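You operate a simulated robot arm through the tools that you are given. There is no shell and no other tool. Be economical: measure what you need, move in short steps, check, and stop when the job is done.

Carry out the task below with a simulated robot arm. There is one attempt and no reset: what you move stays moved.

TASK
Clamp the steel bar, file its rust off and free it again.
Fine: clamp shut before filing; file back on its mat.
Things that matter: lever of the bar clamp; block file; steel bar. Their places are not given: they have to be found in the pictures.

It is judged by the outcome, as a careful person would: the job done as asked, and still so three seconds after it is handed in. It fails if anything else is knocked over, pushed out of place, dropped, spilled or broken.

THE ROBOT
A 7-joint arm with a two-finger parallel gripper, fixed in place. Base frame: the origin is at the foot of the arm, x ahead of it, y to its left, z up. Lengths are in m, angles in rad, forces in N, time in s.
With the tool pointing down near the work surface it reaches from about 0.3 to 0.7 m from the base axis. Its first joint turns from -1.152 to 1.152 rad. Payload 1.57 kg.
Tool frame: the origin (TCP) lies between the finger pads and is the grasp point; the fingertips stand 0.03 m ahead of it; z points along the fingers, y is the line along which they close. The gripper opens to 0.11 m. The fingers are 0.024 m wide and 0.012 m thick; the gripper's body (0.048 by 0.112 m) begins 0.078 m behind the TCP.
Orientation is told as [roll, pitch, yaw] about the base's x, y, z axes, in that order, counted from this pose: with the fingers straight down and closing along the base's y, the tool's x points along the base's -x, its y along +y and its z along -z.

THE INTERFACE
- The arm moves only by the tool servo_tool. Its argument "deltas" is a list of rows, each a list of 3 entries, a list of its own where there are three numbers: the shift along the tool's x, y, z in m, then the turn, a rotation vector about the tool's x, y, z in rad, then the gripper command, from -1 (fully open) to 1 (shut), values between in proportion. In form: [[[x, y, z], [wx, wy, wz], claw], ...]. A call has 1 to 20 rows; each row shifts and turns the commanded pose from where the row before left it, along the tool's axes as they then stand. A row lasts 0.2 s, in which the tool goes at most 0.05 m and 0.15 rad; a call with a longer step from one row to the next is refused whole, and so is a gripper value outside its range. A pose out of reach is approached as far as the arm can. The call stops where the force on the tool passes 40 N (or 10 N more than at its start, if that is more) or the arm is blocked; 0.2 s more then pass. The fingers move at their own pace (about 0.108 m/s each) and stop on an object; they squeeze with about 27 N. The grip force told is the motor's: it shows also when the fingers shut on nothing. Time passes only in rows, and 0.2 s behind the last, so rows that do not move let the fingers close. It gives the time, the measured TCP pose, the force on the tool (base axes), the opening and the grip force at its end, in the units of the frame above (readings bear some noise).
- Cameras (640 x 400 px; columns grow to the right, rows downward): "scene" is fixed at [0.1713, -0.3777, 1.4213]; the picture's right is [0.80, -0.60, 0.00], its down [-0.31, -0.41, -0.86] and it looks along [0.51, 0.68, -0.52] (base axes); focal length 265 px, centre (320, 200). "wrist" rides on the gripper at [-0.036, 0, -0.08] in the tool frame; the picture's right is [0.00, -1.00, 0.00], its down [0.97, 0.00, -0.24] and it looks along [0.24, 0.00, 0.97] (tool axes); focal length 218 px, centre (320, 200).
- snapshot(camera): a new picture of that camera. No time passes.
- locate(camera, pixels): for up to 12 pixels [column, row] of the newest picture of that camera ("zoom" is the newest enlarged one), the place [x, y, z] in the base frame of the surface seen there, good to about 0.002 m, but the place of the scene camera against the robot may be out by one fixed shift of up to 0.025 m in any direction. No time passes.
- close_up(camera, box): a new picture of the part [left, top, right, bottom] of that camera's present view, enlarged. No time passes.
- job_done(): hands the job in; it is judged then, once.

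Work in short steps. Measure before you move; look again where a grasp or a placing could have gone wrong, and mend it. You have 80 turns and 34 pictures in all, those below and enlarged ones among them. Open the gripper and draw the arm clear of the work before you hand the job in, unless the task says otherwise; then end with one line.

The tools are called as name(argument=value, ...) on one line, values as JSON. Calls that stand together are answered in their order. servo_tool: Moves the arm, as the interface text tells. Its arguments: {"type":"object","properties":{"deltas":{"type":"array","items":{"type":"array"}}},"required":["deltas"]} The other tools are called the same way: snapshot (camera) takes a picture; locate (camera, pixels) gives the place of the surface under pixels of a picture; close_up (camera, box) takes an enlarged picture of a part of a camera's view; job_done () hands the job in.

At the start:

```text
clock: 0.0
eef_pos: [0.3743, 0.006, 1.2861]
tcp_rot: [0.001, 0.001, 0.0]
contact_force: [-0.1, 1.0, 0.5]
gripper_width: 0.1099
grip_force: 0.0
```

scene: 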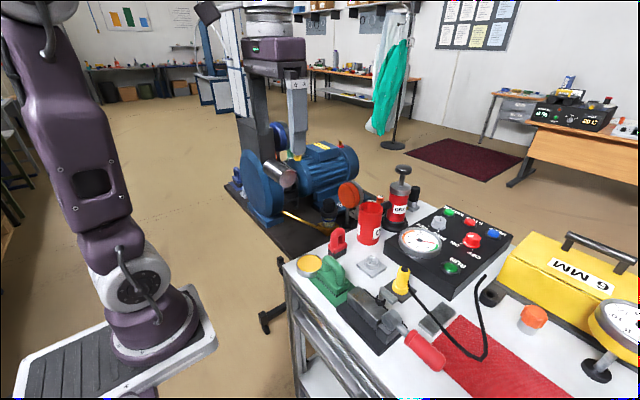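
wrist: 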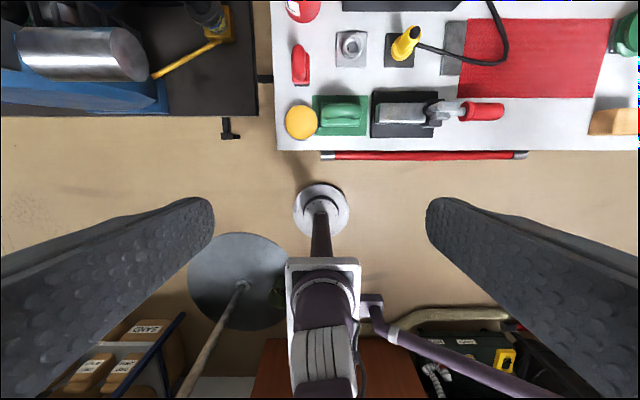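

The pictures show a bench with a green item, a clamp with a red lever, a red mat and more. I enlarge both views to identify the parts.

close_up(camera="wrist", box=[270, 0, 640, 170])

close_up(camera="scene", box=[280, 220, 520, 400])

```text
1.73 times, centred on (455, 85) of wrist
```

zoom: 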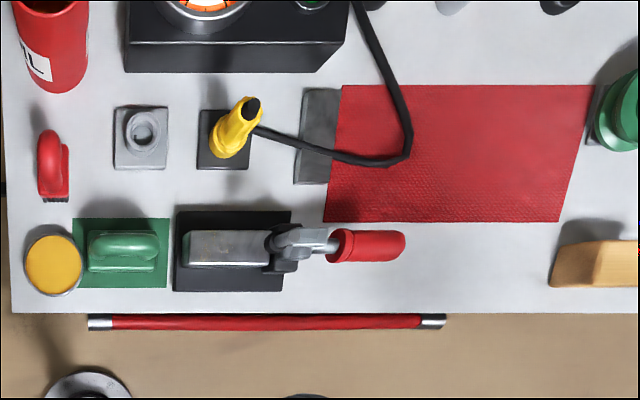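

```text
2.22 times, centred on (400, 310) of scene
```

zoom: 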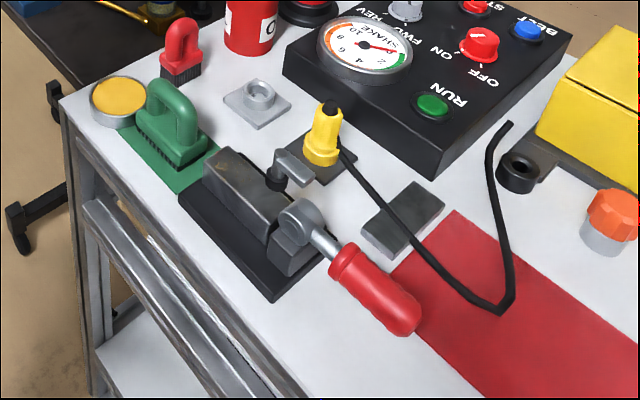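

I locate the main parts in the wrist view: green file (342,117), its mat, bar (400,112), lever pivot (438,110), red grip (482,111).

snapshot(camera="wrist")

locate(camera="wrist", pixels=[[342, 112], [318, 130], [364, 98], [385, 112], [412, 112], [376, 134], [432, 112], [448, 106], [466, 112], [482, 111], [500, 111], [300, 140]])

locate(camera="scene", pixels=[[345, 257], [357, 287], [380, 312], [364, 285], [383, 297], [391, 300], [388, 320], [402, 328], [415, 342], [432, 360], [384, 287], [395, 281]])

```text
29 pictures are left
```

wrist: 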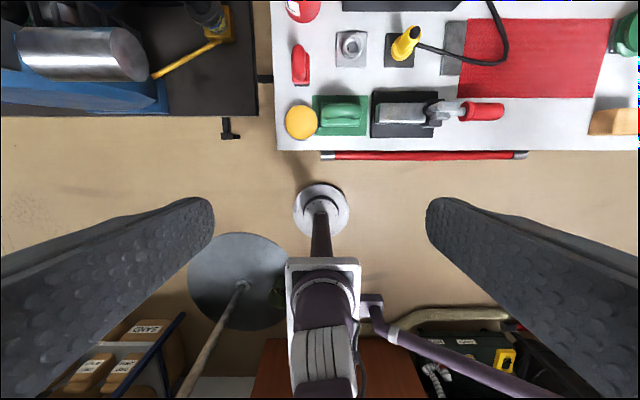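

```text
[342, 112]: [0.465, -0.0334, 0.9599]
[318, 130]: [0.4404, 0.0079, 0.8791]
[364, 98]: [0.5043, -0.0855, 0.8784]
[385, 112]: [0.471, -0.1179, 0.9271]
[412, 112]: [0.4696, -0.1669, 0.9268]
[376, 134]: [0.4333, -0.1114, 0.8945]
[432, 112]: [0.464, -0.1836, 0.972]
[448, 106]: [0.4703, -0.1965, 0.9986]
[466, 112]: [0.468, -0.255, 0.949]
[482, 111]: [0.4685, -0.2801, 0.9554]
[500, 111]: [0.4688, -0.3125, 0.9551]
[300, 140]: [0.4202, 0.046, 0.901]
```

```text
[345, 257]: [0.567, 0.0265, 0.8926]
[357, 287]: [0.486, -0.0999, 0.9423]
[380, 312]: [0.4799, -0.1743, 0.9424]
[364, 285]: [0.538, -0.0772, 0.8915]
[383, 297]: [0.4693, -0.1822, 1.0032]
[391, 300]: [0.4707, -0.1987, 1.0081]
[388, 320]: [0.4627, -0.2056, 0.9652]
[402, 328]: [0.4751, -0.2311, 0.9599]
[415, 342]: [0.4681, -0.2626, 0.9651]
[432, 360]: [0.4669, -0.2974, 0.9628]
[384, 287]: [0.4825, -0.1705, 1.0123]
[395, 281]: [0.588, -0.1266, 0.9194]
```

The lever lies horizontal toward -y (grip near [0.468,-0.285,0.955]) with the arm of the clamp standing up, so it looks open. I move above the clamp for a closer look.

servo_tool(deltas=[[[-0.021, -0.031, 0.025], [0, 0, 0], -1], [[-0.021, -0.031, 0.025], [0, 0, 0], -1], [[-0.021, -0.031, 0.025], [0, 0, 0], -1], [[-0.021, -0.031, 0.025], [0, 0, 0], -1], [[-0.021, -0.031, 0.025], [0, 0, 0], -1], [[-0.021, -0.031, 0.025], [0, 0, 0], -1], [[0, 0, 0], [0, 0, 0], -1]])

snapshot(camera="wrist")

```text
clock: 1.6
eef_pos: [0.501, -0.1819, 1.137]
tcp_rot: [0.0, 0.001, 0.001]
contact_force: [0.5, -0.3, 0.2]
gripper_width: 0.11
grip_force: 0.0
```

```text
28 pictures are left
```

wrist: 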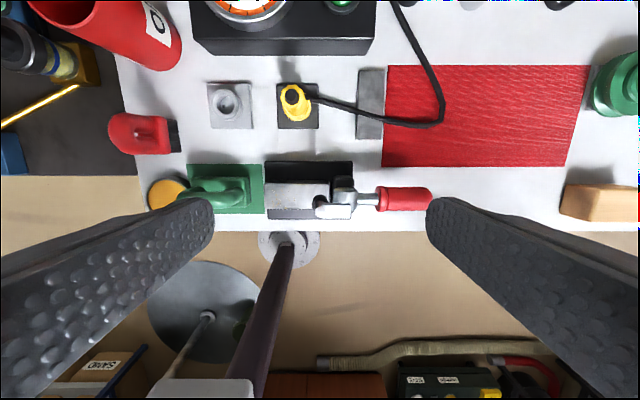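

close_up(camera="wrist", box=[170, 140, 450, 240])

close_up(camera="scene", box=[320, 250, 460, 380])

```text
2.29 times, centred on (310, 190) of wrist
```

zoom: 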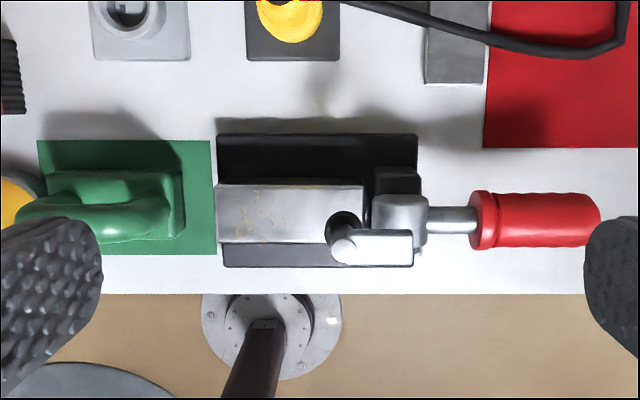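

```text
3.08 times, centred on (390, 315) of scene
```

zoom: 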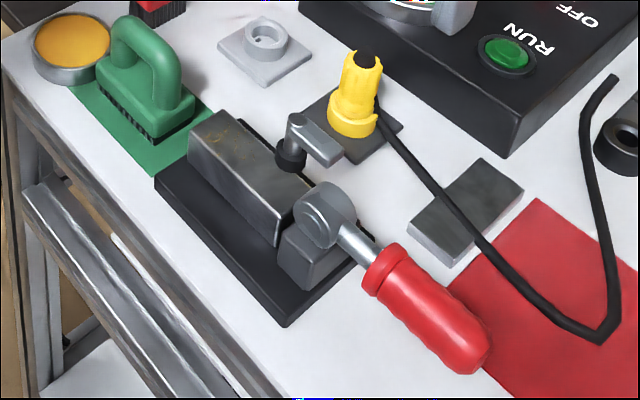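

I measure the clamp's pivot, foot and grip on the enlarged scene picture.

locate(camera="zoom", pixels=[[325, 215], [312, 225], [345, 200], [350, 240], [385, 262], [430, 310], [480, 350], [297, 125], [290, 155], [330, 145], [230, 140], [300, 250]])

locate(camera="wrist", pixels=[[320, 211], [340, 211], [347, 190], [350, 200], [366, 199], [385, 199], [405, 200], [425, 200], [280, 200], [200, 193], [240, 190], [225, 190]])

```text
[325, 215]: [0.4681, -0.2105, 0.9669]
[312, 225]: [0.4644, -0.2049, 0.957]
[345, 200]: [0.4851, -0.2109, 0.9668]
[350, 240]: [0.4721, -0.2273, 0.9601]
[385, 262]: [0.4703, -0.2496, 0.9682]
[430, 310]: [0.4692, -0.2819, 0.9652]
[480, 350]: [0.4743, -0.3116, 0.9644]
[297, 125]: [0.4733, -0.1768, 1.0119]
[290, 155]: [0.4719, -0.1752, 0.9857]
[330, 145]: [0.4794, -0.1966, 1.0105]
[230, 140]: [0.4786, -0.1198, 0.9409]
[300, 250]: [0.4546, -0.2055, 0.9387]
```

```text
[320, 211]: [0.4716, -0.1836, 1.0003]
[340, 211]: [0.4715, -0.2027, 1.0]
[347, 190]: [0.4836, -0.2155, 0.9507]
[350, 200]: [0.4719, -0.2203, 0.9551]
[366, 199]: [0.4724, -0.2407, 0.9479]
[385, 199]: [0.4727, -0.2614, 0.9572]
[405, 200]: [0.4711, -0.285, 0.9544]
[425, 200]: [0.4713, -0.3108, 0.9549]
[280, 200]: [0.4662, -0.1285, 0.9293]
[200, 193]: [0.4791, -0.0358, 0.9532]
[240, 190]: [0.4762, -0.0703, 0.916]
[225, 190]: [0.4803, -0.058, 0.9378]
```

The bar's rust is at its +y end (zoom 250,215) and the lever grip's axis is at about [0.471, -0.285, 0.943]. I turn the tool by 90° so that the fingers close along x.

servo_tool(deltas=[[[0, 0, 0], [0, 0, -0.1428], -0.1], [[0, 0, 0], [0, 0, -0.1428], -0.1], [[0, 0, 0], [0, 0, -0.1428], -0.1], [[0, 0, 0], [0, 0, -0.1428], -0.1], [[0, 0, 0], [0, 0, -0.1428], -0.1], [[0, 0, 0], [0, 0, -0.1428], -0.1], [[0, 0, 0], [0, 0, -0.1428], -0.1], [[0, 0, 0], [0, 0, -0.1428], -0.1], [[0, 0, 0], [0, 0, -0.1428], -0.1], [[0, 0, 0], [0, 0, -0.1428], -0.1], [[0, 0, 0], [0, 0, -0.1428], -0.1], [[0, 0, 0], [0, 0, 0], -0.1]])

snapshot(camera="wrist")

```text
clock: 4.2
eef_pos: [0.4997, -0.1806, 1.1366]
tcp_rot: [0.001, -0.001, 1.573]
contact_force: [0.1, 0.0, -0.8]
gripper_width: 0.0605
grip_force: 0.1
```

```text
25 pictures are left
```

wrist: 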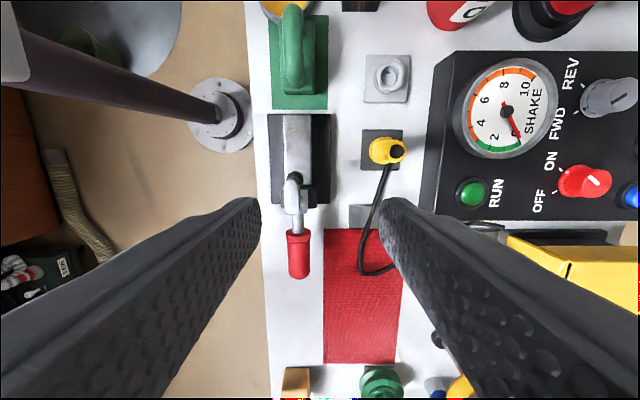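

Now up in the picture is +y, and the grip is at (298,255). I go above the grip to z≈1.03.

servo_tool(deltas=[[[0.036, 0.0097, 0.02], [0, 0, 0], -0.1], [[0.035, 0.0097, 0.02], [0, 0, 0], -0.1], [[0.035, 0.0096, 0.02], [0, 0, 0], -0.1], [[0, 0, 0.045], [0, 0, 0], -0.1], [[0, 0, 0], [0, 0, 0], -0.1]])

snapshot(camera="wrist")

locate(camera="wrist", pixels=[[320, 200], [320, 220], [320, 180], [310, 200], [330, 200], [320, 160]])

```text
clock: 5.4
eef_pos: [0.472, -0.2836, 1.0313]
tcp_rot: [0.0, 0.0, 1.57]
contact_force: [0.6, -0.9, 0.1]
gripper_width: 0.0601
grip_force: 0.1
```

```text
24 pictures are left
```

wrist: 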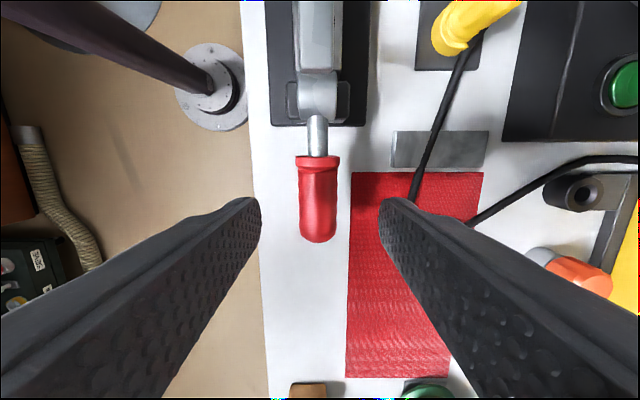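

```text
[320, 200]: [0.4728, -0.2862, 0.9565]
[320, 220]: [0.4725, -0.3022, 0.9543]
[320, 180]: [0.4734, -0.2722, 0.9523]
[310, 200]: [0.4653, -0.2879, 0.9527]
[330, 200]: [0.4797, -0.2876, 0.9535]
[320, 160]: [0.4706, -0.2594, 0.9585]
```

The grip (320,200) is centred under the tool. I descend to its axis and close.

servo_tool(deltas=[[[0.003, 0, 0.03], [0, 0, 0], -0.1], [[0, 0, 0.03], [0, 0, 0], -0.1], [[0, 0, 0.026], [0, 0, 0], -0.1], [[0, 0, 0], [0, 0, 0], 1], [[0, 0, 0], [0, 0, 0], 1], [[0, 0, 0], [0, 0, 0], 1]])

```text
clock: 6.8
eef_pos: [0.4714, -0.2877, 0.9455]
tcp_rot: [0.005, -0.002, 1.569]
contact_force: [-21.9, 2.3, -2.6]
gripper_width: 0.0317
grip_force: 40.8
```

The grip is held (0.032 m). I relieve the sideways force a little and start raising the lever along its arc, to about 0.45 rad.

servo_tool(deltas=[[[0, 0.002, 0], [0, 0, 0], 1], [[-0.0008, 0, -0.0106], [0, 0, 0], 1], [[-0.0024, 0, -0.0103], [0, 0, 0], 1], [[-0.0038, 0, -0.0099], [0, 0, 0], 1], [[0, 0, 0], [0, 0, 0], 1]])

close_up(camera="scene", box=[300, 220, 500, 380])

```text
clock: 8.0
eef_pos: [0.4703, -0.283, 0.9779]
tcp_rot: [-0.003, 0.0, 1.57]
contact_force: [11.9, -7.8, -12.4]
gripper_width: 0.0319
grip_force: 40.2
```

```text
2.50 times, centred on (400, 300) of scene
```

zoom: 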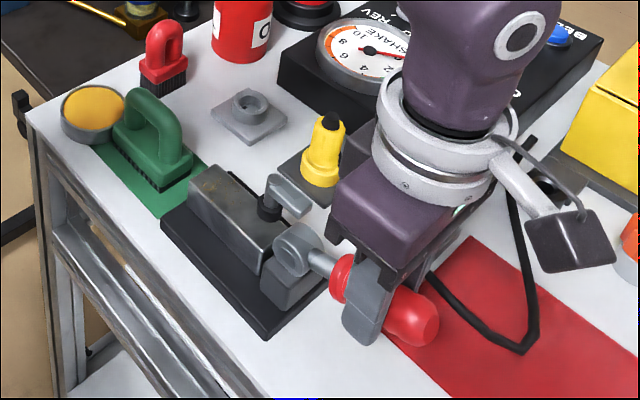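

The lever is rising and the foot is coming down. I continue along the arc to about 1.05 rad.

servo_tool(deltas=[[[-0.0053, 0, -0.0091], [0, 0, 0], 1], [[-0.0067, 0, -0.0083], [0, 0, 0], 1], [[-0.0078, 0, -0.0072], [0, 0, 0], 1], [[-0.0087, 0, -0.0059], [0, 0, 0], 1], [[0, 0, 0], [0, 0, 0], 1]])

```text
clock: 9.2
eef_pos: [0.4701, -0.2549, 1.0074]
tcp_rot: [-0.003, 0.002, 1.57]
contact_force: [14.0, -23.5, 3.1]
gripper_width: 0.0315
grip_force: 40.5
```

servo_tool(deltas=[[[-0.0096, 0, -0.004], [0, 0, 0], 1], [[-0.0101, 0, -0.0025], [0, 0, 0], 1], [[0, 0, 0], [0, 0, 0], 1]])

close_up(camera="scene", box=[300, 220, 500, 380])

```text
clock: 10.0
eef_pos: [0.4695, -0.2327, 1.014]
tcp_rot: [-0.004, 0.003, 1.57]
contact_force: [14.3, -23.7, 8.0]
gripper_width: 0.0318
grip_force: 40.5
```

```text
2.50 times, centred on (400, 300) of scene
```

zoom: 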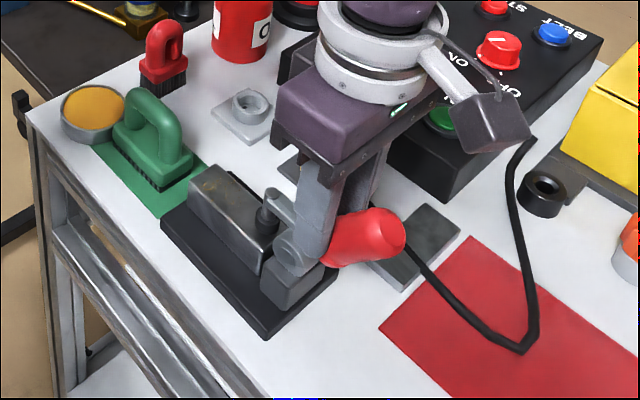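

The lever stopped near 45° while the pads slid along it. I open, lift off, and look; then I will push it from the -y side.

servo_tool(deltas=[[[0, 0, 0], [0, 0, 0], -0.1], [[0, 0, 0], [0, 0, 0], -0.1], [[0, 0, -0.04], [0, 0, 0], -0.1], [[0, 0, -0.04], [0, 0, 0], -0.1], [[0.045, 0, -0.01], [0, 0, 0], -0.1], [[0.045, 0, 0], [0, 0, 0], 1], [[0.03, 0, 0], [0, 0, 0], 1], [[0, 0, 0], [0, 0, 0], 1]])

close_up(camera="scene", box=[300, 220, 500, 380])

locate(camera="zoom", pixels=[[295, 245], [330, 240], [360, 232], [385, 225], [265, 220], [285, 205]])

```text
clock: 11.8
eef_pos: [0.4681, -0.355, 1.1049]
tcp_rot: [-0.001, 0.0, 1.572]
contact_force: [0.3, -0.5, 0.4]
gripper_width: 0.0002
grip_force: 21.7
```

```text
2.50 times, centred on (400, 300) of scene
```

zoom: 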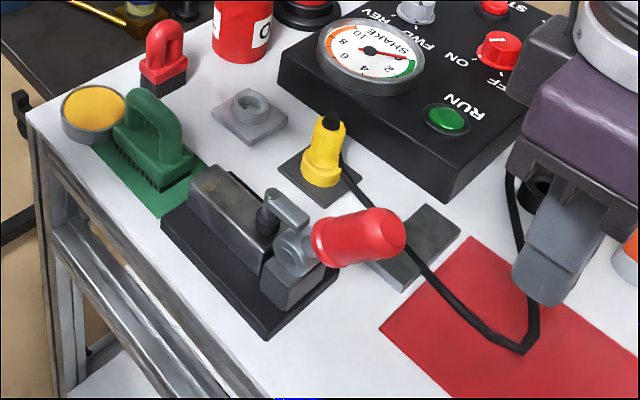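

```text
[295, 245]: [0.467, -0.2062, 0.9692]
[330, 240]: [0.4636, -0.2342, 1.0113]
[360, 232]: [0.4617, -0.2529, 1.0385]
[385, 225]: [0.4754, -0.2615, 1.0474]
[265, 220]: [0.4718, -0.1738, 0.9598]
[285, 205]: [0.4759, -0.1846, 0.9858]
```

The lever rests at about 60° (tip near [0.47,-0.265,1.035]). With the fingers shut I go down on its -y side and push toward +y.

servo_tool(deltas=[[[0, -0.002, 0.04], [0, 0, 0], 1], [[0, 0, 0.037], [0, 0, 0], 1], [[-0.035, 0, 0], [0, 0, 0], 1], [[-0.015, 0, 0], [0, 0, 0], 1], [[-0.01, 0, 0], [0, 0, 0], 1], [[-0.01, 0, 0], [0, 0, 0], 1], [[-0.01, 0, 0], [0, 0, 0], 1], [[-0.01, 0, 0], [0, 0, 0], 1], [[0, 0, 0], [0, 0, 0], 1]])

close_up(camera="scene", box=[300, 220, 500, 380])

```text
clock: 13.6
eef_pos: [0.4694, -0.275, 1.0289]
tcp_rot: [-0.006, 0.018, 1.563]
contact_force: [1.3, -9.8, 0.6]
gripper_width: 0.0001
grip_force: 21.3
stopped in row 9: the force on the tool passed its limit (the readings are from after the stop); the commanded pose is now the measured one
```

```text
2.50 times, centred on (400, 300) of scene
```

zoom: 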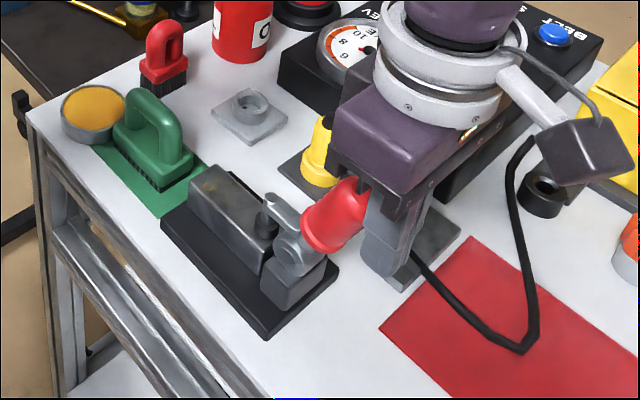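

servo_tool(deltas=[[[-0.005, 0, 0], [0, 0, 0], 1], [[-0.005, 0, 0], [0, 0, 0], 1], [[-0.005, 0, 0], [0, 0, 0], 1], [[0, 0, 0], [0, 0, 0], 1]])

locate(camera="zoom", pixels=[[350, 190], [335, 215], [320, 235], [290, 255], [268, 205], [265, 230], [265, 240], [285, 212]])

```text
clock: 14.1
eef_pos: [0.4688, -0.2754, 1.0293]
tcp_rot: [-0.008, 0.03, 1.558]
contact_force: [0.0, -10.2, -0.2]
gripper_width: 0.0
grip_force: 21.5
stopped in row 2: the force on the tool passed its limit (the readings are from after the stop); the commanded pose is now the measured one
```

```text
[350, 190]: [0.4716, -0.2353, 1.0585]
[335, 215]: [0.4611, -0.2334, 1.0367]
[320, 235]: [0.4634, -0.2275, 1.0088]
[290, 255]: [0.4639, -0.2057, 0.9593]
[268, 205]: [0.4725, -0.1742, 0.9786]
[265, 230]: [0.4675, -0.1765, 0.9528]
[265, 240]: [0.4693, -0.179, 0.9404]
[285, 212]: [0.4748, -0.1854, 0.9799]
```

The lever stops solid at about 75° and the foot (265,235) seems to be on the bar. I back off and check that it stays.

servo_tool(deltas=[[[0.03, 0, 0], [0, 0, 0], 1], [[0.04, 0, -0.02], [0, 0, 0], 1], [[0, 0, -0.04], [0, 0, 0], 1], [[0, -0.045, -0.02], [0, 0, 0], 1], [[0, -0.045, 0], [0, 0, 0], 1], [[0, 0, 0], [0, 0, 0], 1]])

close_up(camera="scene", box=[340, 250, 440, 340])

locate(camera="zoom", pixels=[[280, 340], [340, 240], [325, 290], [220, 250], [220, 280], [215, 310], [205, 320], [250, 240]])

```text
clock: 15.5
eef_pos: [0.533, -0.3415, 1.1106]
tcp_rot: [-0.008, 0.026, 1.561]
contact_force: [-0.1, 0.2, -0.2]
gripper_width: 0.0
grip_force: 21.7
out of reach, approached as far as the arm can: row 5
```

```text
4.44 times, centred on (390, 295) of scene
```

zoom: 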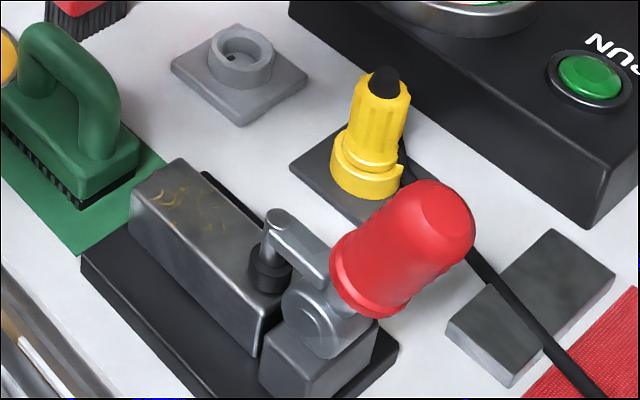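

```text
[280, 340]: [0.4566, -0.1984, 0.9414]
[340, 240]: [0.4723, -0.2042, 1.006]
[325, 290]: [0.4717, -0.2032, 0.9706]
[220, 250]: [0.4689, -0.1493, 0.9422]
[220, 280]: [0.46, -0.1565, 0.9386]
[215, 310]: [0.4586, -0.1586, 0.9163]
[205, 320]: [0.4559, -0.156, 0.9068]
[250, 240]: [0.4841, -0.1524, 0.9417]
```

The foot is down on the bar and the lever stays there: it is clamped shut. Now I go above the green file (around [0.475,-0.035]).

servo_tool(deltas=[[[0, 0.03, -0.01], [0, 0, 0], 0], [[0, 0.031, -0.01], [0, 0, 0], 0], [[-0.044, 0, 0], [0, 0, 0], 0], [[-0.044, 0, 0], [0, 0, 0], 0], [[-0.044, 0, 0], [0, 0, 0], 0], [[-0.044, 0, 0], [0, 0, 0], 0], [[-0.044, 0, 0], [0, 0, 0], 0], [[-0.044, 0, 0], [0, 0, 0], 0], [[-0.04, 0, 0], [0, 0, 0], 0], [[0, 0, 0], [0, 0, 0], 0]])

snapshot(camera="wrist")

```text
clock: 17.7
eef_pos: [0.4768, -0.0348, 1.1235]
tcp_rot: [-0.01, 0.027, 1.56]
contact_force: [-0.5, -0.3, -0.5]
gripper_width: 0.0552
grip_force: 0.1
```

```text
18 pictures are left
```

wrist: 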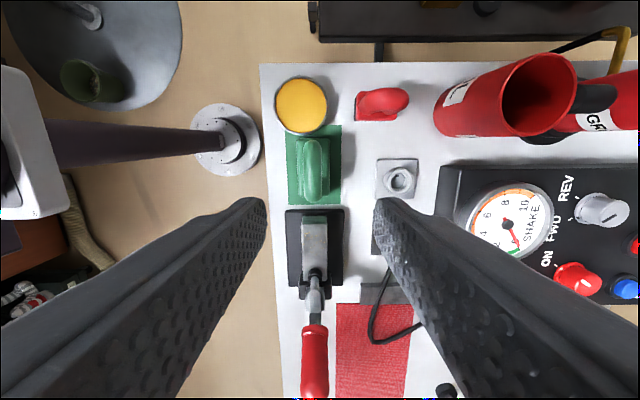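

servo_tool(deltas=[[[0, 0, 0], [0.027, -0.01, -0.01], 0], [[0, 0, 0], [0, 0, 0], 0]])

close_up(camera="wrist", box=[260, 110, 380, 290])

locate(camera="zoom", pixels=[[296, 55], [296, 110], [296, 155], [278, 110], [312, 110], [265, 110], [330, 110], [250, 160], [334, 160], [306, 230], [306, 260], [306, 300]])

```text
clock: 18.3
eef_pos: [0.4768, -0.0358, 1.1239]
tcp_rot: [-0.035, 0.019, 1.572]
contact_force: [-0.3, 0.6, -0.2]
gripper_width: 0.0551
grip_force: 0.1
```

```text
2.22 times, centred on (320, 200) of wrist
```

zoom: 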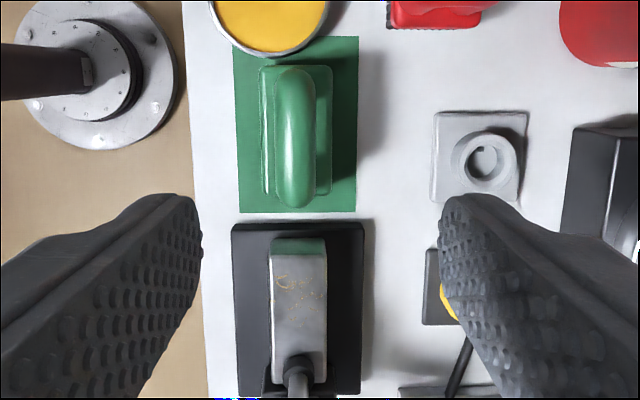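

```text
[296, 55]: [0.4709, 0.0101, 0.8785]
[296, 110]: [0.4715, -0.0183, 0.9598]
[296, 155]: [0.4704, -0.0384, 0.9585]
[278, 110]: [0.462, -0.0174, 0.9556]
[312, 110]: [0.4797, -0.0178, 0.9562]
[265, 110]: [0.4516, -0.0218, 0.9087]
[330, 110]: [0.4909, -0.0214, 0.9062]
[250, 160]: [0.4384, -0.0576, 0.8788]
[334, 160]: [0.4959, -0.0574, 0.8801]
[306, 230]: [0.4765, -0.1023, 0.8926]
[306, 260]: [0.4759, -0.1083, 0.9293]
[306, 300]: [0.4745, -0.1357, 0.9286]
```

The file's handle runs along y, centre about [0.471,-0.029], top 0.960, block top 0.908; the mat spans y≈-0.09…0.02. I straighten the tool and go down to it in two stages.

servo_tool(deltas=[[[0, 0, 0], [-0.035, -0.019, 0.001], 0], [[-0.0068, 0.006, 0.03], [0, 0, 0], 0], [[0, 0, 0.04], [0, 0, 0], 0], [[0, 0, 0.03], [0, 0, 0], 0], [[0, 0, 0], [0, 0, 0], 0]])

snapshot(camera="wrist")

locate(camera="wrist", pixels=[[320, 110], [320, 140], [320, 170], [320, 200], [320, 220], [305, 180], [335, 180], [320, 320]])

```text
clock: 19.5
eef_pos: [0.4723, -0.0287, 1.022]
tcp_rot: [-0.001, -0.001, 1.569]
contact_force: [-0.1, 0.3, 0.0]
gripper_width: 0.055
grip_force: 0.1
```

```text
16 pictures are left
```

wrist: 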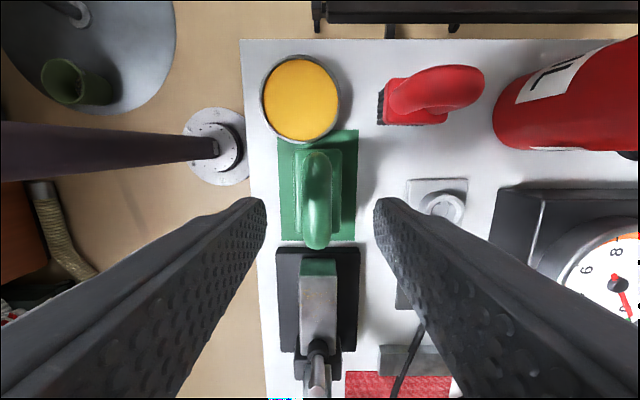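

```text
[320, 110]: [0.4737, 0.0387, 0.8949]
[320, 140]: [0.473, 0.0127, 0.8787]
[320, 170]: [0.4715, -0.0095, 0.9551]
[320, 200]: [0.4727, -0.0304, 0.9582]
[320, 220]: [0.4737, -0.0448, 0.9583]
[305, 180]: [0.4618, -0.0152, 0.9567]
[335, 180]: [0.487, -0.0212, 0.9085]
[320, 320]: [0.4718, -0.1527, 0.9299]
```

servo_tool(deltas=[[[0.001, 0.0018, 0.04], [0, 0, 0], 0], [[0, 0, 0.031], [0, 0, 0], 0], [[0, 0, 0], [0, 0, 0], 0], [[0, 0, 0], [0, 0, 0], 1], [[0, 0, 0], [0, 0, 0], 1], [[0, 0, 0], [0, 0, 0], 1]])

```text
clock: 20.9
eef_pos: [0.4699, -0.0316, 0.9525]
tcp_rot: [0.001, -0.003, 1.569]
contact_force: [-0.4, 0.3, 0.0]
gripper_width: 0.0211
grip_force: 27.4
```

The file is held (0.021 m). I lift it and carry it over the rusty end of the bar.

servo_tool(deltas=[[[0, 0, -0.02], [0, 0, 0], 1], [[0, 0, -0.03], [0, 0, 0], 1], [[0, 0, -0.025], [0, 0, 0], 1], [[0.04, -0.001, 0], [0, 0, 0], 1], [[0.04, 0, 0], [0, 0, 0], 1], [[0, 0, 0], [0, 0, 0], 1]])

close_up(camera="scene", box=[300, 210, 460, 340])

snapshot(camera="wrist")

```text
clock: 22.3
eef_pos: [0.4691, -0.1127, 1.0267]
tcp_rot: [0.001, -0.002, 1.569]
contact_force: [0.5, -0.5, 0.1]
gripper_width: 0.0001
grip_force: 21.5
```

```text
3.08 times, centred on (380, 275) of scene
```

zoom: 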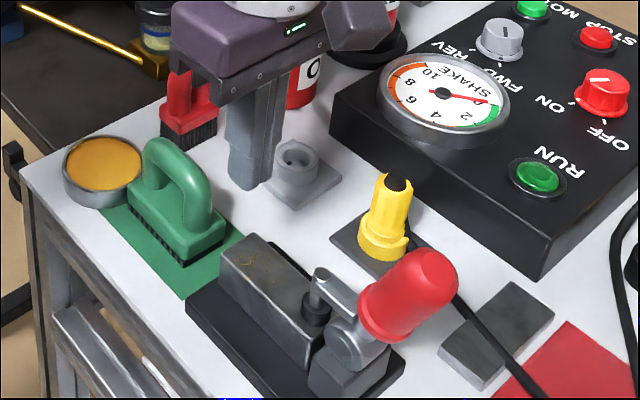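

```text
14 pictures are left
```

wrist: 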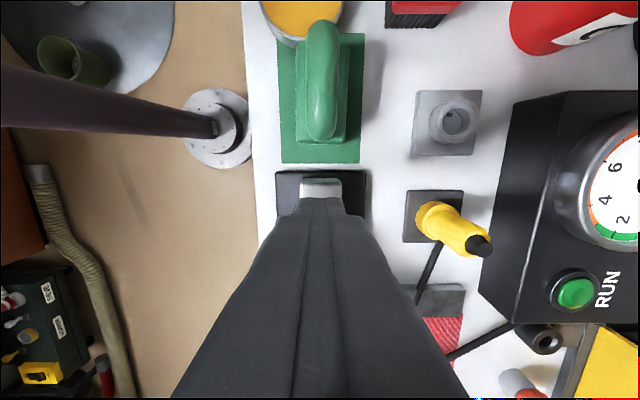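

The file slipped out on lifting and remains on its mat (handle at wrist (322,80)). I measure where it lies now.

locate(camera="wrist", pixels=[[322, 45], [322, 80], [322, 110], [322, 135], [308, 85], [336, 85], [301, 100], [343, 100], [300, 143], [343, 143], [283, 160], [358, 160]])

close_up(camera="wrist", box=[250, 0, 410, 180])

```text
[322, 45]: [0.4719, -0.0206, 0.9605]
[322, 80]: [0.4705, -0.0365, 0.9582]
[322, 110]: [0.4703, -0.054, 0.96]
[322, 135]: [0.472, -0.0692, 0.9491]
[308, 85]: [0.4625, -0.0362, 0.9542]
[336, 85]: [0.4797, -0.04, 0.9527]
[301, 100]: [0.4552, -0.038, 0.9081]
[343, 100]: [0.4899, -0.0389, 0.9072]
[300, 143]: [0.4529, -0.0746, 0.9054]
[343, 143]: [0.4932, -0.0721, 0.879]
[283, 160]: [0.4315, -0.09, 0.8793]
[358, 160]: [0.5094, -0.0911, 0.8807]
```

```text
2.22 times, centred on (330, 90) of wrist
```

zoom: 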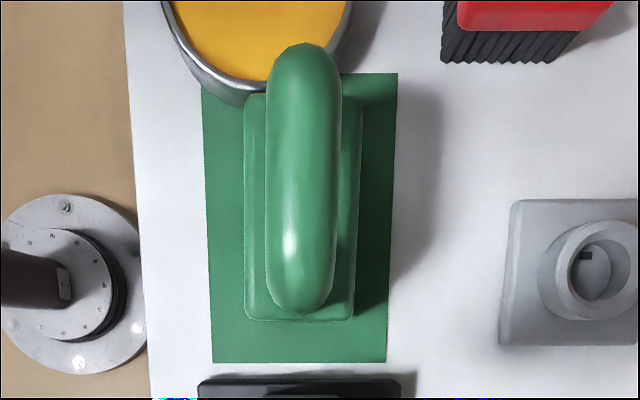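

The file sits unmoved, its true centre at about [0.471,-0.037]. I regrip at its middle, about 9 mm deeper, and lift slowly for a test.

servo_tool(deltas=[[[-0.038, -0.001, 0], [0, 0, 0], 0], [[-0.038, 0, 0], [0, 0, 0], 0], [[0, 0, 0.04], [0, 0, 0], 0], [[0, 0, 0.03], [0, 0, 0], 0], [[0, 0, 0.012], [0, 0, 0], 0], [[0, 0, 0], [0, 0, 0], 0]])

```text
clock: 23.7
eef_pos: [0.4694, -0.0355, 0.9442]
tcp_rot: [-0.001, 0.0, 1.566]
contact_force: [-0.5, 0.4, -0.5]
gripper_width: 0.0552
grip_force: 0.0
```

servo_tool(deltas=[[[0, 0, 0], [0, 0, 0], 1], [[0, 0, 0], [0, 0, 0], 1], [[0, 0, 0], [0, 0, 0], 1], [[0, 0, 0], [0, 0, 0], 1], [[0, 0, -0.003], [0, 0, 0], 1], [[0, 0, -0.003], [0, 0, 0], 1], [[0, 0, -0.003], [0, 0, 0], 1], [[0, 0, -0.003], [0, 0, 0], 1], [[0, 0, 0], [0, 0, 0], 1]])

close_up(camera="scene", box=[300, 230, 400, 310])

```text
clock: 25.7
eef_pos: [0.4697, -0.0342, 0.957]
tcp_rot: [-0.001, -0.001, 1.568]
contact_force: [-0.6, -0.5, -1.8]
gripper_width: 0.0214
grip_force: 26.9
```

```text
5.00 times, centred on (350, 270) of scene
```

zoom: 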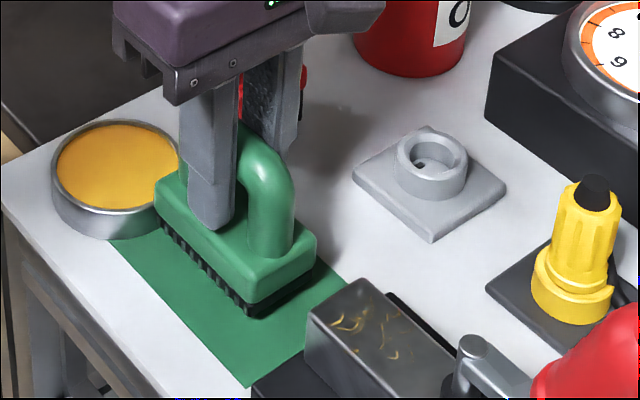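

It holds: the file is off the mat with a weight of about 1.8 N. I lift it gently to z≈1.02 and move it over the bar.

servo_tool(deltas=[[[0, 0, -0.005], [0, 0, 0], 1], [[0, 0, -0.008], [0, 0, 0], 1], [[0, 0, -0.01], [0, 0, 0], 1], [[0, 0, -0.01], [0, 0, 0], 1], [[0, 0, -0.01], [0, 0, 0], 1], [[0, 0, -0.01], [0, 0, 0], 1], [[0, 0, -0.008], [0, 0, 0], 1], [[0.005, 0, 0], [0, 0, 0], 1], [[0.01, 0, 0], [0, 0, 0], 1], [[0.012, 0, 0], [0, 0, 0], 1], [[0.012, 0, 0], [0, 0, 0], 1], [[0.012, -0.001, 0], [0, 0, 0], 1], [[0.01, 0, 0], [0, 0, 0], 1], [[0.004, 0, 0], [0, 0, 0], 1], [[0, 0, 0], [0, 0, 0], 1]])

close_up(camera="scene", box=[320, 210, 440, 310])

```text
clock: 28.9
eef_pos: [0.472, -0.1003, 1.0174]
tcp_rot: [0.001, -0.003, 1.568]
contact_force: [0.1, -0.5, -1.9]
gripper_width: 0.0214
grip_force: 27.0
```

```text
4.00 times, centred on (380, 260) of scene
```

zoom: 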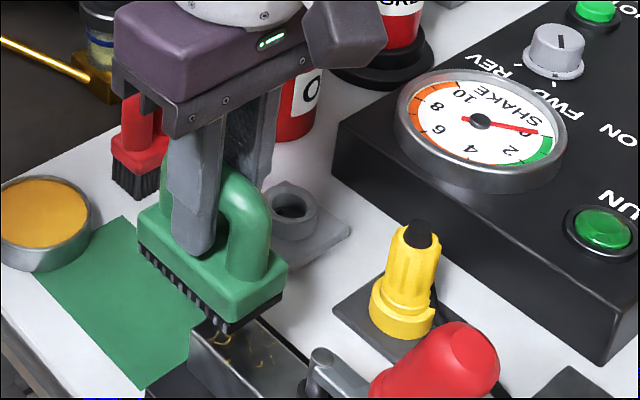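

The file hangs over the +y end of the bar. I move 10 mm further and lower it until it touches (expected at TCP z≈0.994).

servo_tool(deltas=[[[0.01, 0, 0], [0, 0, 0], 1], [[0, 0, 0.008], [0, 0, 0], 1], [[0, 0, 0.008], [0, 0, 0], 1], [[0, 0, 0.005], [0, 0, 0], 1], [[0, 0, 0.003], [0, 0, 0], 1], [[0, 0, 0], [0, 0, 0], 1]])

```text
clock: 30.3
eef_pos: [0.4718, -0.1102, 0.9944]
tcp_rot: [-0.004, 0.0, 1.571]
contact_force: [-3.2, 0.9, 20.9]
gripper_width: 0.0213
grip_force: 27.1
```

Contact on the bar with about 21 N up-force; I ease by 1 mm and stroke back and forth along y.

servo_tool(deltas=[[[0, 0, -0.001], [0, 0, 0], 1], [[0.007, 0, 0], [0, 0, 0], 1], [[0.007, 0, 0], [0, 0, 0], 1], [[-0.007, 0, 0], [0, 0, 0], 1], [[-0.008, 0, 0], [0, 0, 0], 1], [[-0.008, 0, 0], [0, 0, 0], 1], [[-0.007, 0, 0], [0, 0, 0], 1], [[0.007, 0, 0], [0, 0, 0], 1], [[0.008, 0, 0], [0, 0, 0], 1], [[0.008, 0, 0], [0, 0, 0], 1], [[0.007, 0, 0], [0, 0, 0], 1], [[-0.007, 0, 0], [0, 0, 0], 1], [[-0.008, 0, 0], [0, 0, 0], 1], [[-0.008, 0, 0], [0, 0, 0], 1], [[-0.007, 0, 0], [0, 0, 0], 1], [[0.007, 0, 0], [0, 0, 0], 1], [[0.008, 0, 0], [0, 0, 0], 1], [[0.008, 0, 0], [0, 0, 0], 1], [[0.007, 0, 0], [0, 0, 0], 1], [[0, 0, 0], [0, 0, 0], 1]])

close_up(camera="scene", box=[320, 210, 440, 310])

```text
clock: 34.5
eef_pos: [0.4732, -0.1238, 0.9942]
tcp_rot: [-0.001, -0.001, 1.571]
contact_force: [-0.6, 1.7, 6.8]
gripper_width: 0.0212
grip_force: 27.4
```

```text
4.00 times, centred on (380, 260) of scene
```

zoom: 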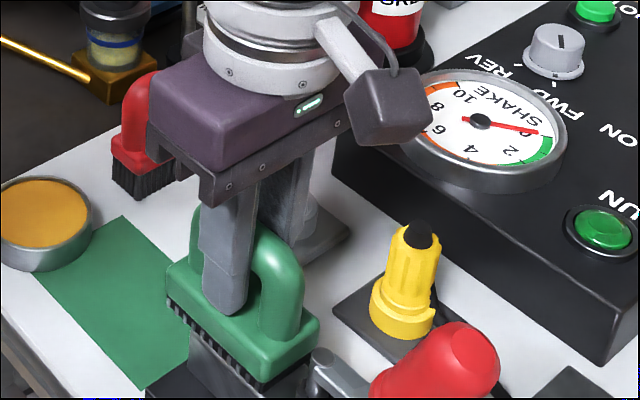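

Contact held throughout with the file firmly in hand. I lift and draw it back toward the mat to see the bar.

servo_tool(deltas=[[[0, 0, -0.008], [0, 0, 0], 1], [[0, 0, -0.01], [0, 0, 0], 1], [[0, 0, -0.007], [0, 0, 0], 1], [[-0.008, 0, 0], [0, 0, 0], 1], [[-0.013, 0, 0], [0, 0, 0], 1], [[-0.013, 0, 0], [0, 0, 0], 1], [[-0.013, 0, 0], [0, 0, 0], 1], [[-0.013, 0, 0], [0, 0, 0], 1], [[-0.013, 0, 0], [0, 0, 0], 1], [[-0.01, 0, 0], [0, 0, 0], 1], [[0, 0, 0], [0, 0, 0], 1]])

close_up(camera="scene", box=[330, 230, 430, 310])

```text
clock: 36.9
eef_pos: [0.4718, -0.0405, 1.0182]
tcp_rot: [0.0, -0.001, 1.568]
contact_force: [-0.3, 0.4, -3.4]
gripper_width: 0.0213
grip_force: 27.3
```

```text
5.00 times, centred on (380, 270) of scene
```

zoom: 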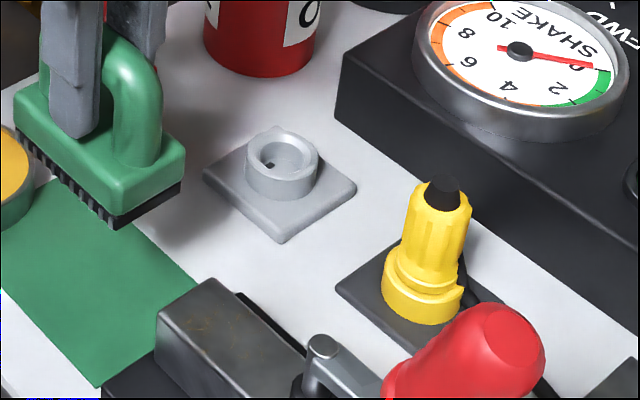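

The rust has faded but faint marks remain at (205,325). I go back for more strokes.

servo_tool(deltas=[[[0.008, 0, 0], [0, 0, 0], 1], [[0.013, 0, 0], [0, 0, 0], 1], [[0.013, 0, 0], [0, 0, 0], 1], [[0.013, 0, 0], [0, 0, 0], 1], [[0.013, 0, 0], [0, 0, 0], 1], [[0.01, 0, 0], [0, 0, 0], 1], [[0, 0, 0.008], [0, 0, 0], 1], [[0, 0, 0.008], [0, 0, 0], 1], [[0, 0, 0.005], [0, 0, 0], 1], [[0, 0, 0.0035], [0, 0, 0], 1], [[0, 0, 0], [0, 0, 0], 1]])

servo_tool(deltas=[[[0.007, 0, 0], [0, 0, 0], 1], [[0.006, 0, 0], [0, 0, 0], 1], [[-0.008, 0, 0], [0, 0, 0], 1], [[-0.01, 0, 0], [0, 0, 0], 1], [[-0.01, 0, 0], [0, 0, 0], 1], [[-0.008, 0, 0], [0, 0, 0], 1], [[0.008, 0, 0], [0, 0, 0], 1], [[0.01, 0, 0], [0, 0, 0], 1], [[0.01, 0, 0], [0, 0, 0], 1], [[0.008, 0, 0], [0, 0, 0], 1], [[-0.008, 0, 0], [0, 0, 0], 1], [[-0.01, 0, 0], [0, 0, 0], 1], [[-0.01, 0, 0], [0, 0, 0], 1], [[-0.008, 0, 0], [0, 0, 0], 1], [[0.008, 0, 0], [0, 0, 0], 1], [[0.01, 0, 0], [0, 0, 0], 1], [[0.01, 0, 0], [0, 0, 0], 1], [[0.008, 0, 0], [0, 0, 0], 1], [[0, 0, 0], [0, 0, 0], 1]])

```text
clock: 39.3
eef_pos: [0.4729, -0.1102, 0.9951]
tcp_rot: [0.001, -0.002, 1.569]
contact_force: [0.0, 0.0, -1.6]
gripper_width: 0.0211
grip_force: 27.0
```

```text
clock: 43.3
eef_pos: [0.4718, -0.1235, 0.9937]
tcp_rot: [-0.001, -0.001, 1.57]
contact_force: [-0.3, -0.5, -2.0]
gripper_width: 0.0211
grip_force: 26.8
```

No contact this time (force ≈ weight): the file has slid slightly in the grip. I lower in 1 mm steps to touch and then stroke.

servo_tool(deltas=[[[0, 0, 0.001], [0, 0, 0], 1], [[0, 0, 0.001], [0, 0, 0], 1], [[0, 0, 0], [0, 0, 0], 1]])

```text
clock: 44.1
eef_pos: [0.4716, -0.1229, 0.9945]
tcp_rot: [-0.003, -0.003, 1.57]
contact_force: [-3.4, 3.8, 21.1]
gripper_width: 0.0212
grip_force: 26.5
```

servo_tool(deltas=[[[-0.008, 0, 0], [0, 0, 0], 1], [[-0.01, 0, 0], [0, 0, 0], 1], [[-0.01, 0, 0.0002], [0, 0, 0], 1], [[-0.008, 0, 0], [0, 0, 0], 1], [[0.008, 0, 0], [0, 0, 0], 1], [[0.01, 0, 0], [0, 0, 0], 1], [[0.01, 0, 0.0002], [0, 0, 0], 1], [[0.008, 0, 0], [0, 0, 0], 1], [[-0.008, 0, 0], [0, 0, 0], 1], [[-0.01, 0, 0], [0, 0, 0], 1], [[-0.01, 0, 0.0002], [0, 0, 0], 1], [[-0.008, 0, 0], [0, 0, 0], 1], [[0.008, 0, 0], [0, 0, 0], 1], [[0.01, 0, 0], [0, 0, 0], 1], [[0.01, 0, 0.0002], [0, 0, 0], 1], [[0.008, 0, 0], [0, 0, 0], 1], [[0, 0, 0], [0, 0, 0], 1]])

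servo_tool(deltas=[[[-0.008, 0, 0], [0, 0, 0], 1], [[-0.01, 0, 0], [0, 0, 0], 1], [[-0.01, 0, 0.0002], [0, 0, 0], 1], [[-0.008, 0, 0], [0, 0, 0], 1], [[0.008, 0, 0], [0, 0, 0], 1], [[0.01, 0, 0], [0, 0, 0], 1], [[0.01, 0, 0.0002], [0, 0, 0], 1], [[0.008, 0, 0], [0, 0, 0], 1], [[-0.008, 0, 0], [0, 0, 0], 1], [[-0.01, 0, 0], [0, 0, 0], 1], [[-0.01, 0, 0.0002], [0, 0, 0], 1], [[-0.008, 0, 0], [0, 0, 0], 1], [[0.008, 0, 0], [0, 0, 0], 1], [[0.01, 0, 0], [0, 0, 0], 1], [[0.01, 0, 0.0002], [0, 0, 0], 1], [[0.008, 0, 0], [0, 0, 0], 1], [[0, 0, 0], [0, 0, 0], 1]])

```text
clock: 47.7
eef_pos: [0.4729, -0.1231, 0.9918]
tcp_rot: [-0.002, -0.003, 1.571]
contact_force: [1.0, 6.9, 19.3]
gripper_width: 0.0212
grip_force: 27.4
```

```text
clock: 51.3
eef_pos: [0.4715, -0.1228, 0.992]
tcp_rot: [-0.001, 0.0, 1.571]
contact_force: [0.7, -0.5, -1.4]
gripper_width: 0.0211
grip_force: 27.0
```

servo_tool(deltas=[[[0, 0, -0.008], [0, 0, 0], 1], [[0, 0, -0.01], [0, 0, 0], 1], [[0, 0, -0.009], [0, 0, 0], 1], [[-0.008, 0, 0], [0, 0, 0], 1], [[-0.013, 0, 0], [0, 0, 0], 1], [[-0.013, 0, 0], [0, 0, 0], 1], [[-0.013, 0, 0], [0, 0, 0], 1], [[-0.013, 0, 0], [0, 0, 0], 1], [[-0.013, 0, 0], [0, 0, 0], 1], [[-0.01, 0, 0], [0, 0, 0], 1], [[0, 0, 0], [0, 0, 0], 1]])

close_up(camera="scene", box=[330, 250, 430, 330])

```text
clock: 53.7
eef_pos: [0.4704, -0.0409, 1.0192]
tcp_rot: [0.0, -0.001, 1.571]
contact_force: [0.6, 0.6, -1.3]
gripper_width: 0.0213
grip_force: 27.1
```

```text
5.00 times, centred on (380, 290) of scene
```

zoom: 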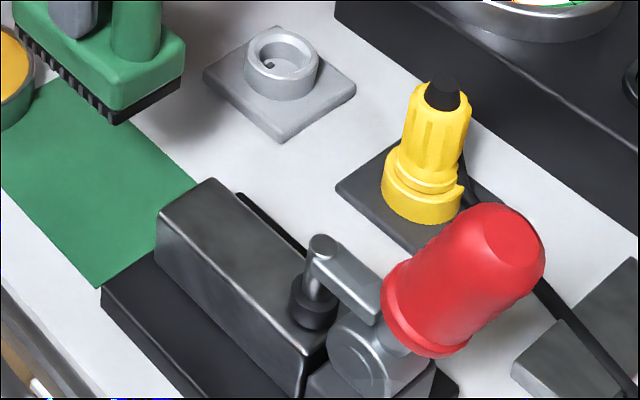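

The rust is gone. I take the file back to its mat: +5 mm in y, then lower slowly.

servo_tool(deltas=[[[-0.005, 0, 0.01], [0, 0, 0], 1], [[0, 0, 0.012], [0, 0, 0], 1], [[0, 0, 0.012], [0, 0, 0], 1], [[0, 0, 0.012], [0, 0, 0], 1], [[0, 0, 0.01], [0, 0, 0], 1], [[0, 0, 0.008], [0, 0, 0], 1], [[0, 0, 0.006], [0, 0, 0], 1], [[0, 0, 0.003], [0, 0, 0], 1], [[0, 0, 0], [0, 0, 0], 1]])

```text
clock: 55.7
eef_pos: [0.4724, -0.0361, 0.9445]
tcp_rot: [-0.001, -0.001, 1.57]
contact_force: [0.2, 0.5, -2.1]
gripper_width: 0.021
grip_force: 27.2
```

servo_tool(deltas=[[[0, 0, 0.001], [0, 0, 0], 1], [[0, 0, 0.001], [0, 0, 0], 1], [[0, 0, 0], [0, 0, 0], 1]])

```text
clock: 56.5
eef_pos: [0.4721, -0.0347, 0.9437]
tcp_rot: [0.0, -0.001, 1.568]
contact_force: [-0.5, 0.8, -1.8]
gripper_width: 0.0211
grip_force: 27.2
```

servo_tool(deltas=[[[0, 0, 0.001], [0, 0, 0], 1], [[0, 0, 0.001], [0, 0, 0], 1], [[0, 0, 0], [0, 0, 0], 1]])

```text
clock: 57.3
eef_pos: [0.4723, -0.0363, 0.9414]
tcp_rot: [-0.001, -0.002, 1.568]
contact_force: [0.2, -0.5, -2.3]
gripper_width: 0.0211
grip_force: 26.3
```

servo_tool(deltas=[[[0, 0, 0.0007], [0, 0, 0], 1], [[0, 0, 0.0007], [0, 0, 0], 1], [[0, 0, 0], [0, 0, 0], 1]])

close_up(camera="scene", box=[300, 240, 380, 304])

```text
clock: 58.1
eef_pos: [0.4728, -0.0367, 0.9407]
tcp_rot: [-0.003, -0.001, 1.57]
contact_force: [2.5, -5.3, 17.3]
gripper_width: 0.0212
grip_force: 26.8
```

```text
6.25 times, centred on (340, 272) of scene
```

zoom: 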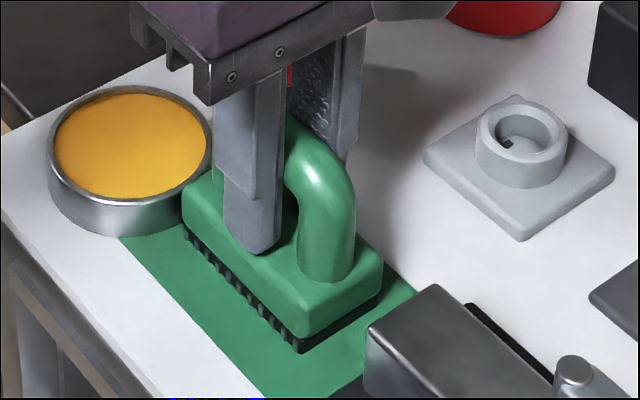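

The file is down on the mat (17 N up). I ease, open, rise straight up, and go over to the +y side of the lever with shut fingers at z≈1.1.

servo_tool(deltas=[[[0, 0, -0.001], [0, 0, 0], 1], [[0, 0, 0], [0, 0, 0], 0], [[0, 0, 0], [0, 0, 0], 0], [[0, 0, -0.01], [0, 0, 0], 0], [[0, 0, -0.03], [0, 0, 0], 0], [[0, 0, -0.04], [0, 0, 0], 0], [[0, 0, -0.04], [0, 0, 0], 0], [[0, 0, -0.04], [0, 0, 0], 0], [[0.04, 0, 0], [0, 0, 0], 1], [[0.04, 0.001, 0], [0, 0, 0], 1], [[0.04, 0, 0], [0, 0, 0], 1], [[0.04, 0, 0], [0, 0, 0], 1], [[0, 0, 0], [0, 0, 0], 1]])

close_up(camera="scene", box=[300, 220, 460, 350])

locate(camera="zoom", pixels=[[420, 285], [440, 265], [395, 300], [370, 310], [320, 275], [335, 285], [350, 340]])

```text
clock: 60.9
eef_pos: [0.473, -0.1959, 1.1024]
tcp_rot: [0.0, -0.002, 1.572]
contact_force: [0.1, -1.1, -0.2]
gripper_width: 0.0
grip_force: 21.4
```

```text
3.08 times, centred on (380, 285) of scene
```

zoom: 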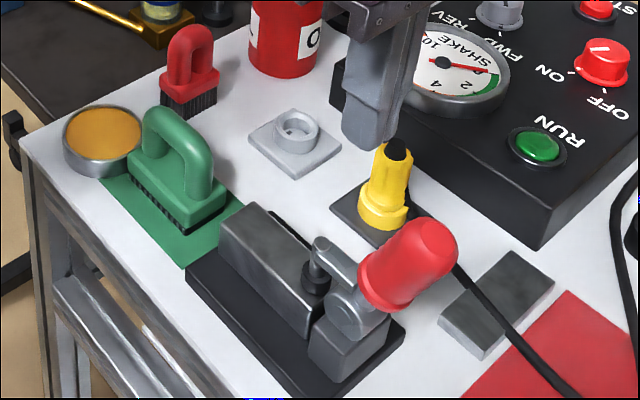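

```text
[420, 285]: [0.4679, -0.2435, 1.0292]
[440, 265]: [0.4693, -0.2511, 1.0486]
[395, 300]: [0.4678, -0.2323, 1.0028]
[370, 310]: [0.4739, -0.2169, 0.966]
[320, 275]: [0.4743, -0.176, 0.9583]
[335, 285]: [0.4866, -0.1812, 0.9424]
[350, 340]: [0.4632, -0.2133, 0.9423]
```

The file lies well on its mat (175,165) and the bar is clean. Now I lower the shut fingers on the +y side of the lever and push it down along its arc toward -y.

servo_tool(deltas=[[[0.003, 0.0015, 0.03], [0, 0, 0], 1], [[0, 0, 0.0245], [0, 0, 0], 1], [[0.012, 0, 0], [0, 0, 0], 1], [[0.01, 0, 0], [0, 0, 0], 1], [[0.009, 0, 0.003], [0, 0, 0], 1], [[0.009, 0, 0.004], [0, 0, 0], 1], [[0.008, 0, 0.004], [0, 0, 0], 1], [[0.008, 0, 0.006], [0, 0, 0], 1], [[0.007, 0, 0.007], [0, 0, 0], 1], [[0.006, 0, 0.008], [0, 0, 0], 1], [[0.005, 0, 0.008], [0, 0, 0], 1], [[0.004, 0, 0.01], [0, 0, 0], 1], [[0.003, 0, 0.009], [0, 0, 0], 1], [[0, 0, 0], [0, 0, 0], 1]])

close_up(camera="scene", box=[300, 220, 500, 380])

```text
clock: 63.9
eef_pos: [0.4698, -0.2796, 0.9878]
tcp_rot: [-0.002, -0.003, 1.57]
contact_force: [-0.1, 3.4, 11.8]
gripper_width: 0.0
grip_force: 21.4
```

```text
2.50 times, centred on (400, 300) of scene
```

zoom: 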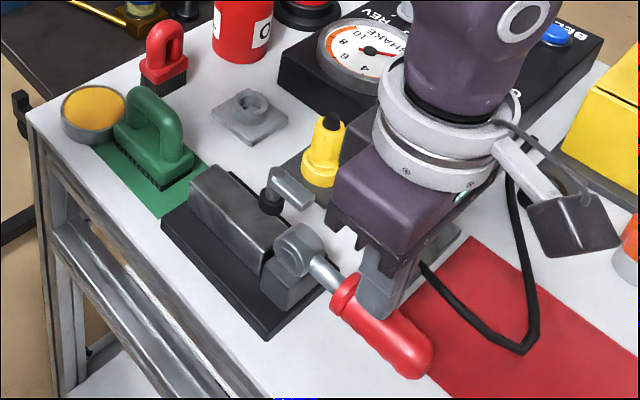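

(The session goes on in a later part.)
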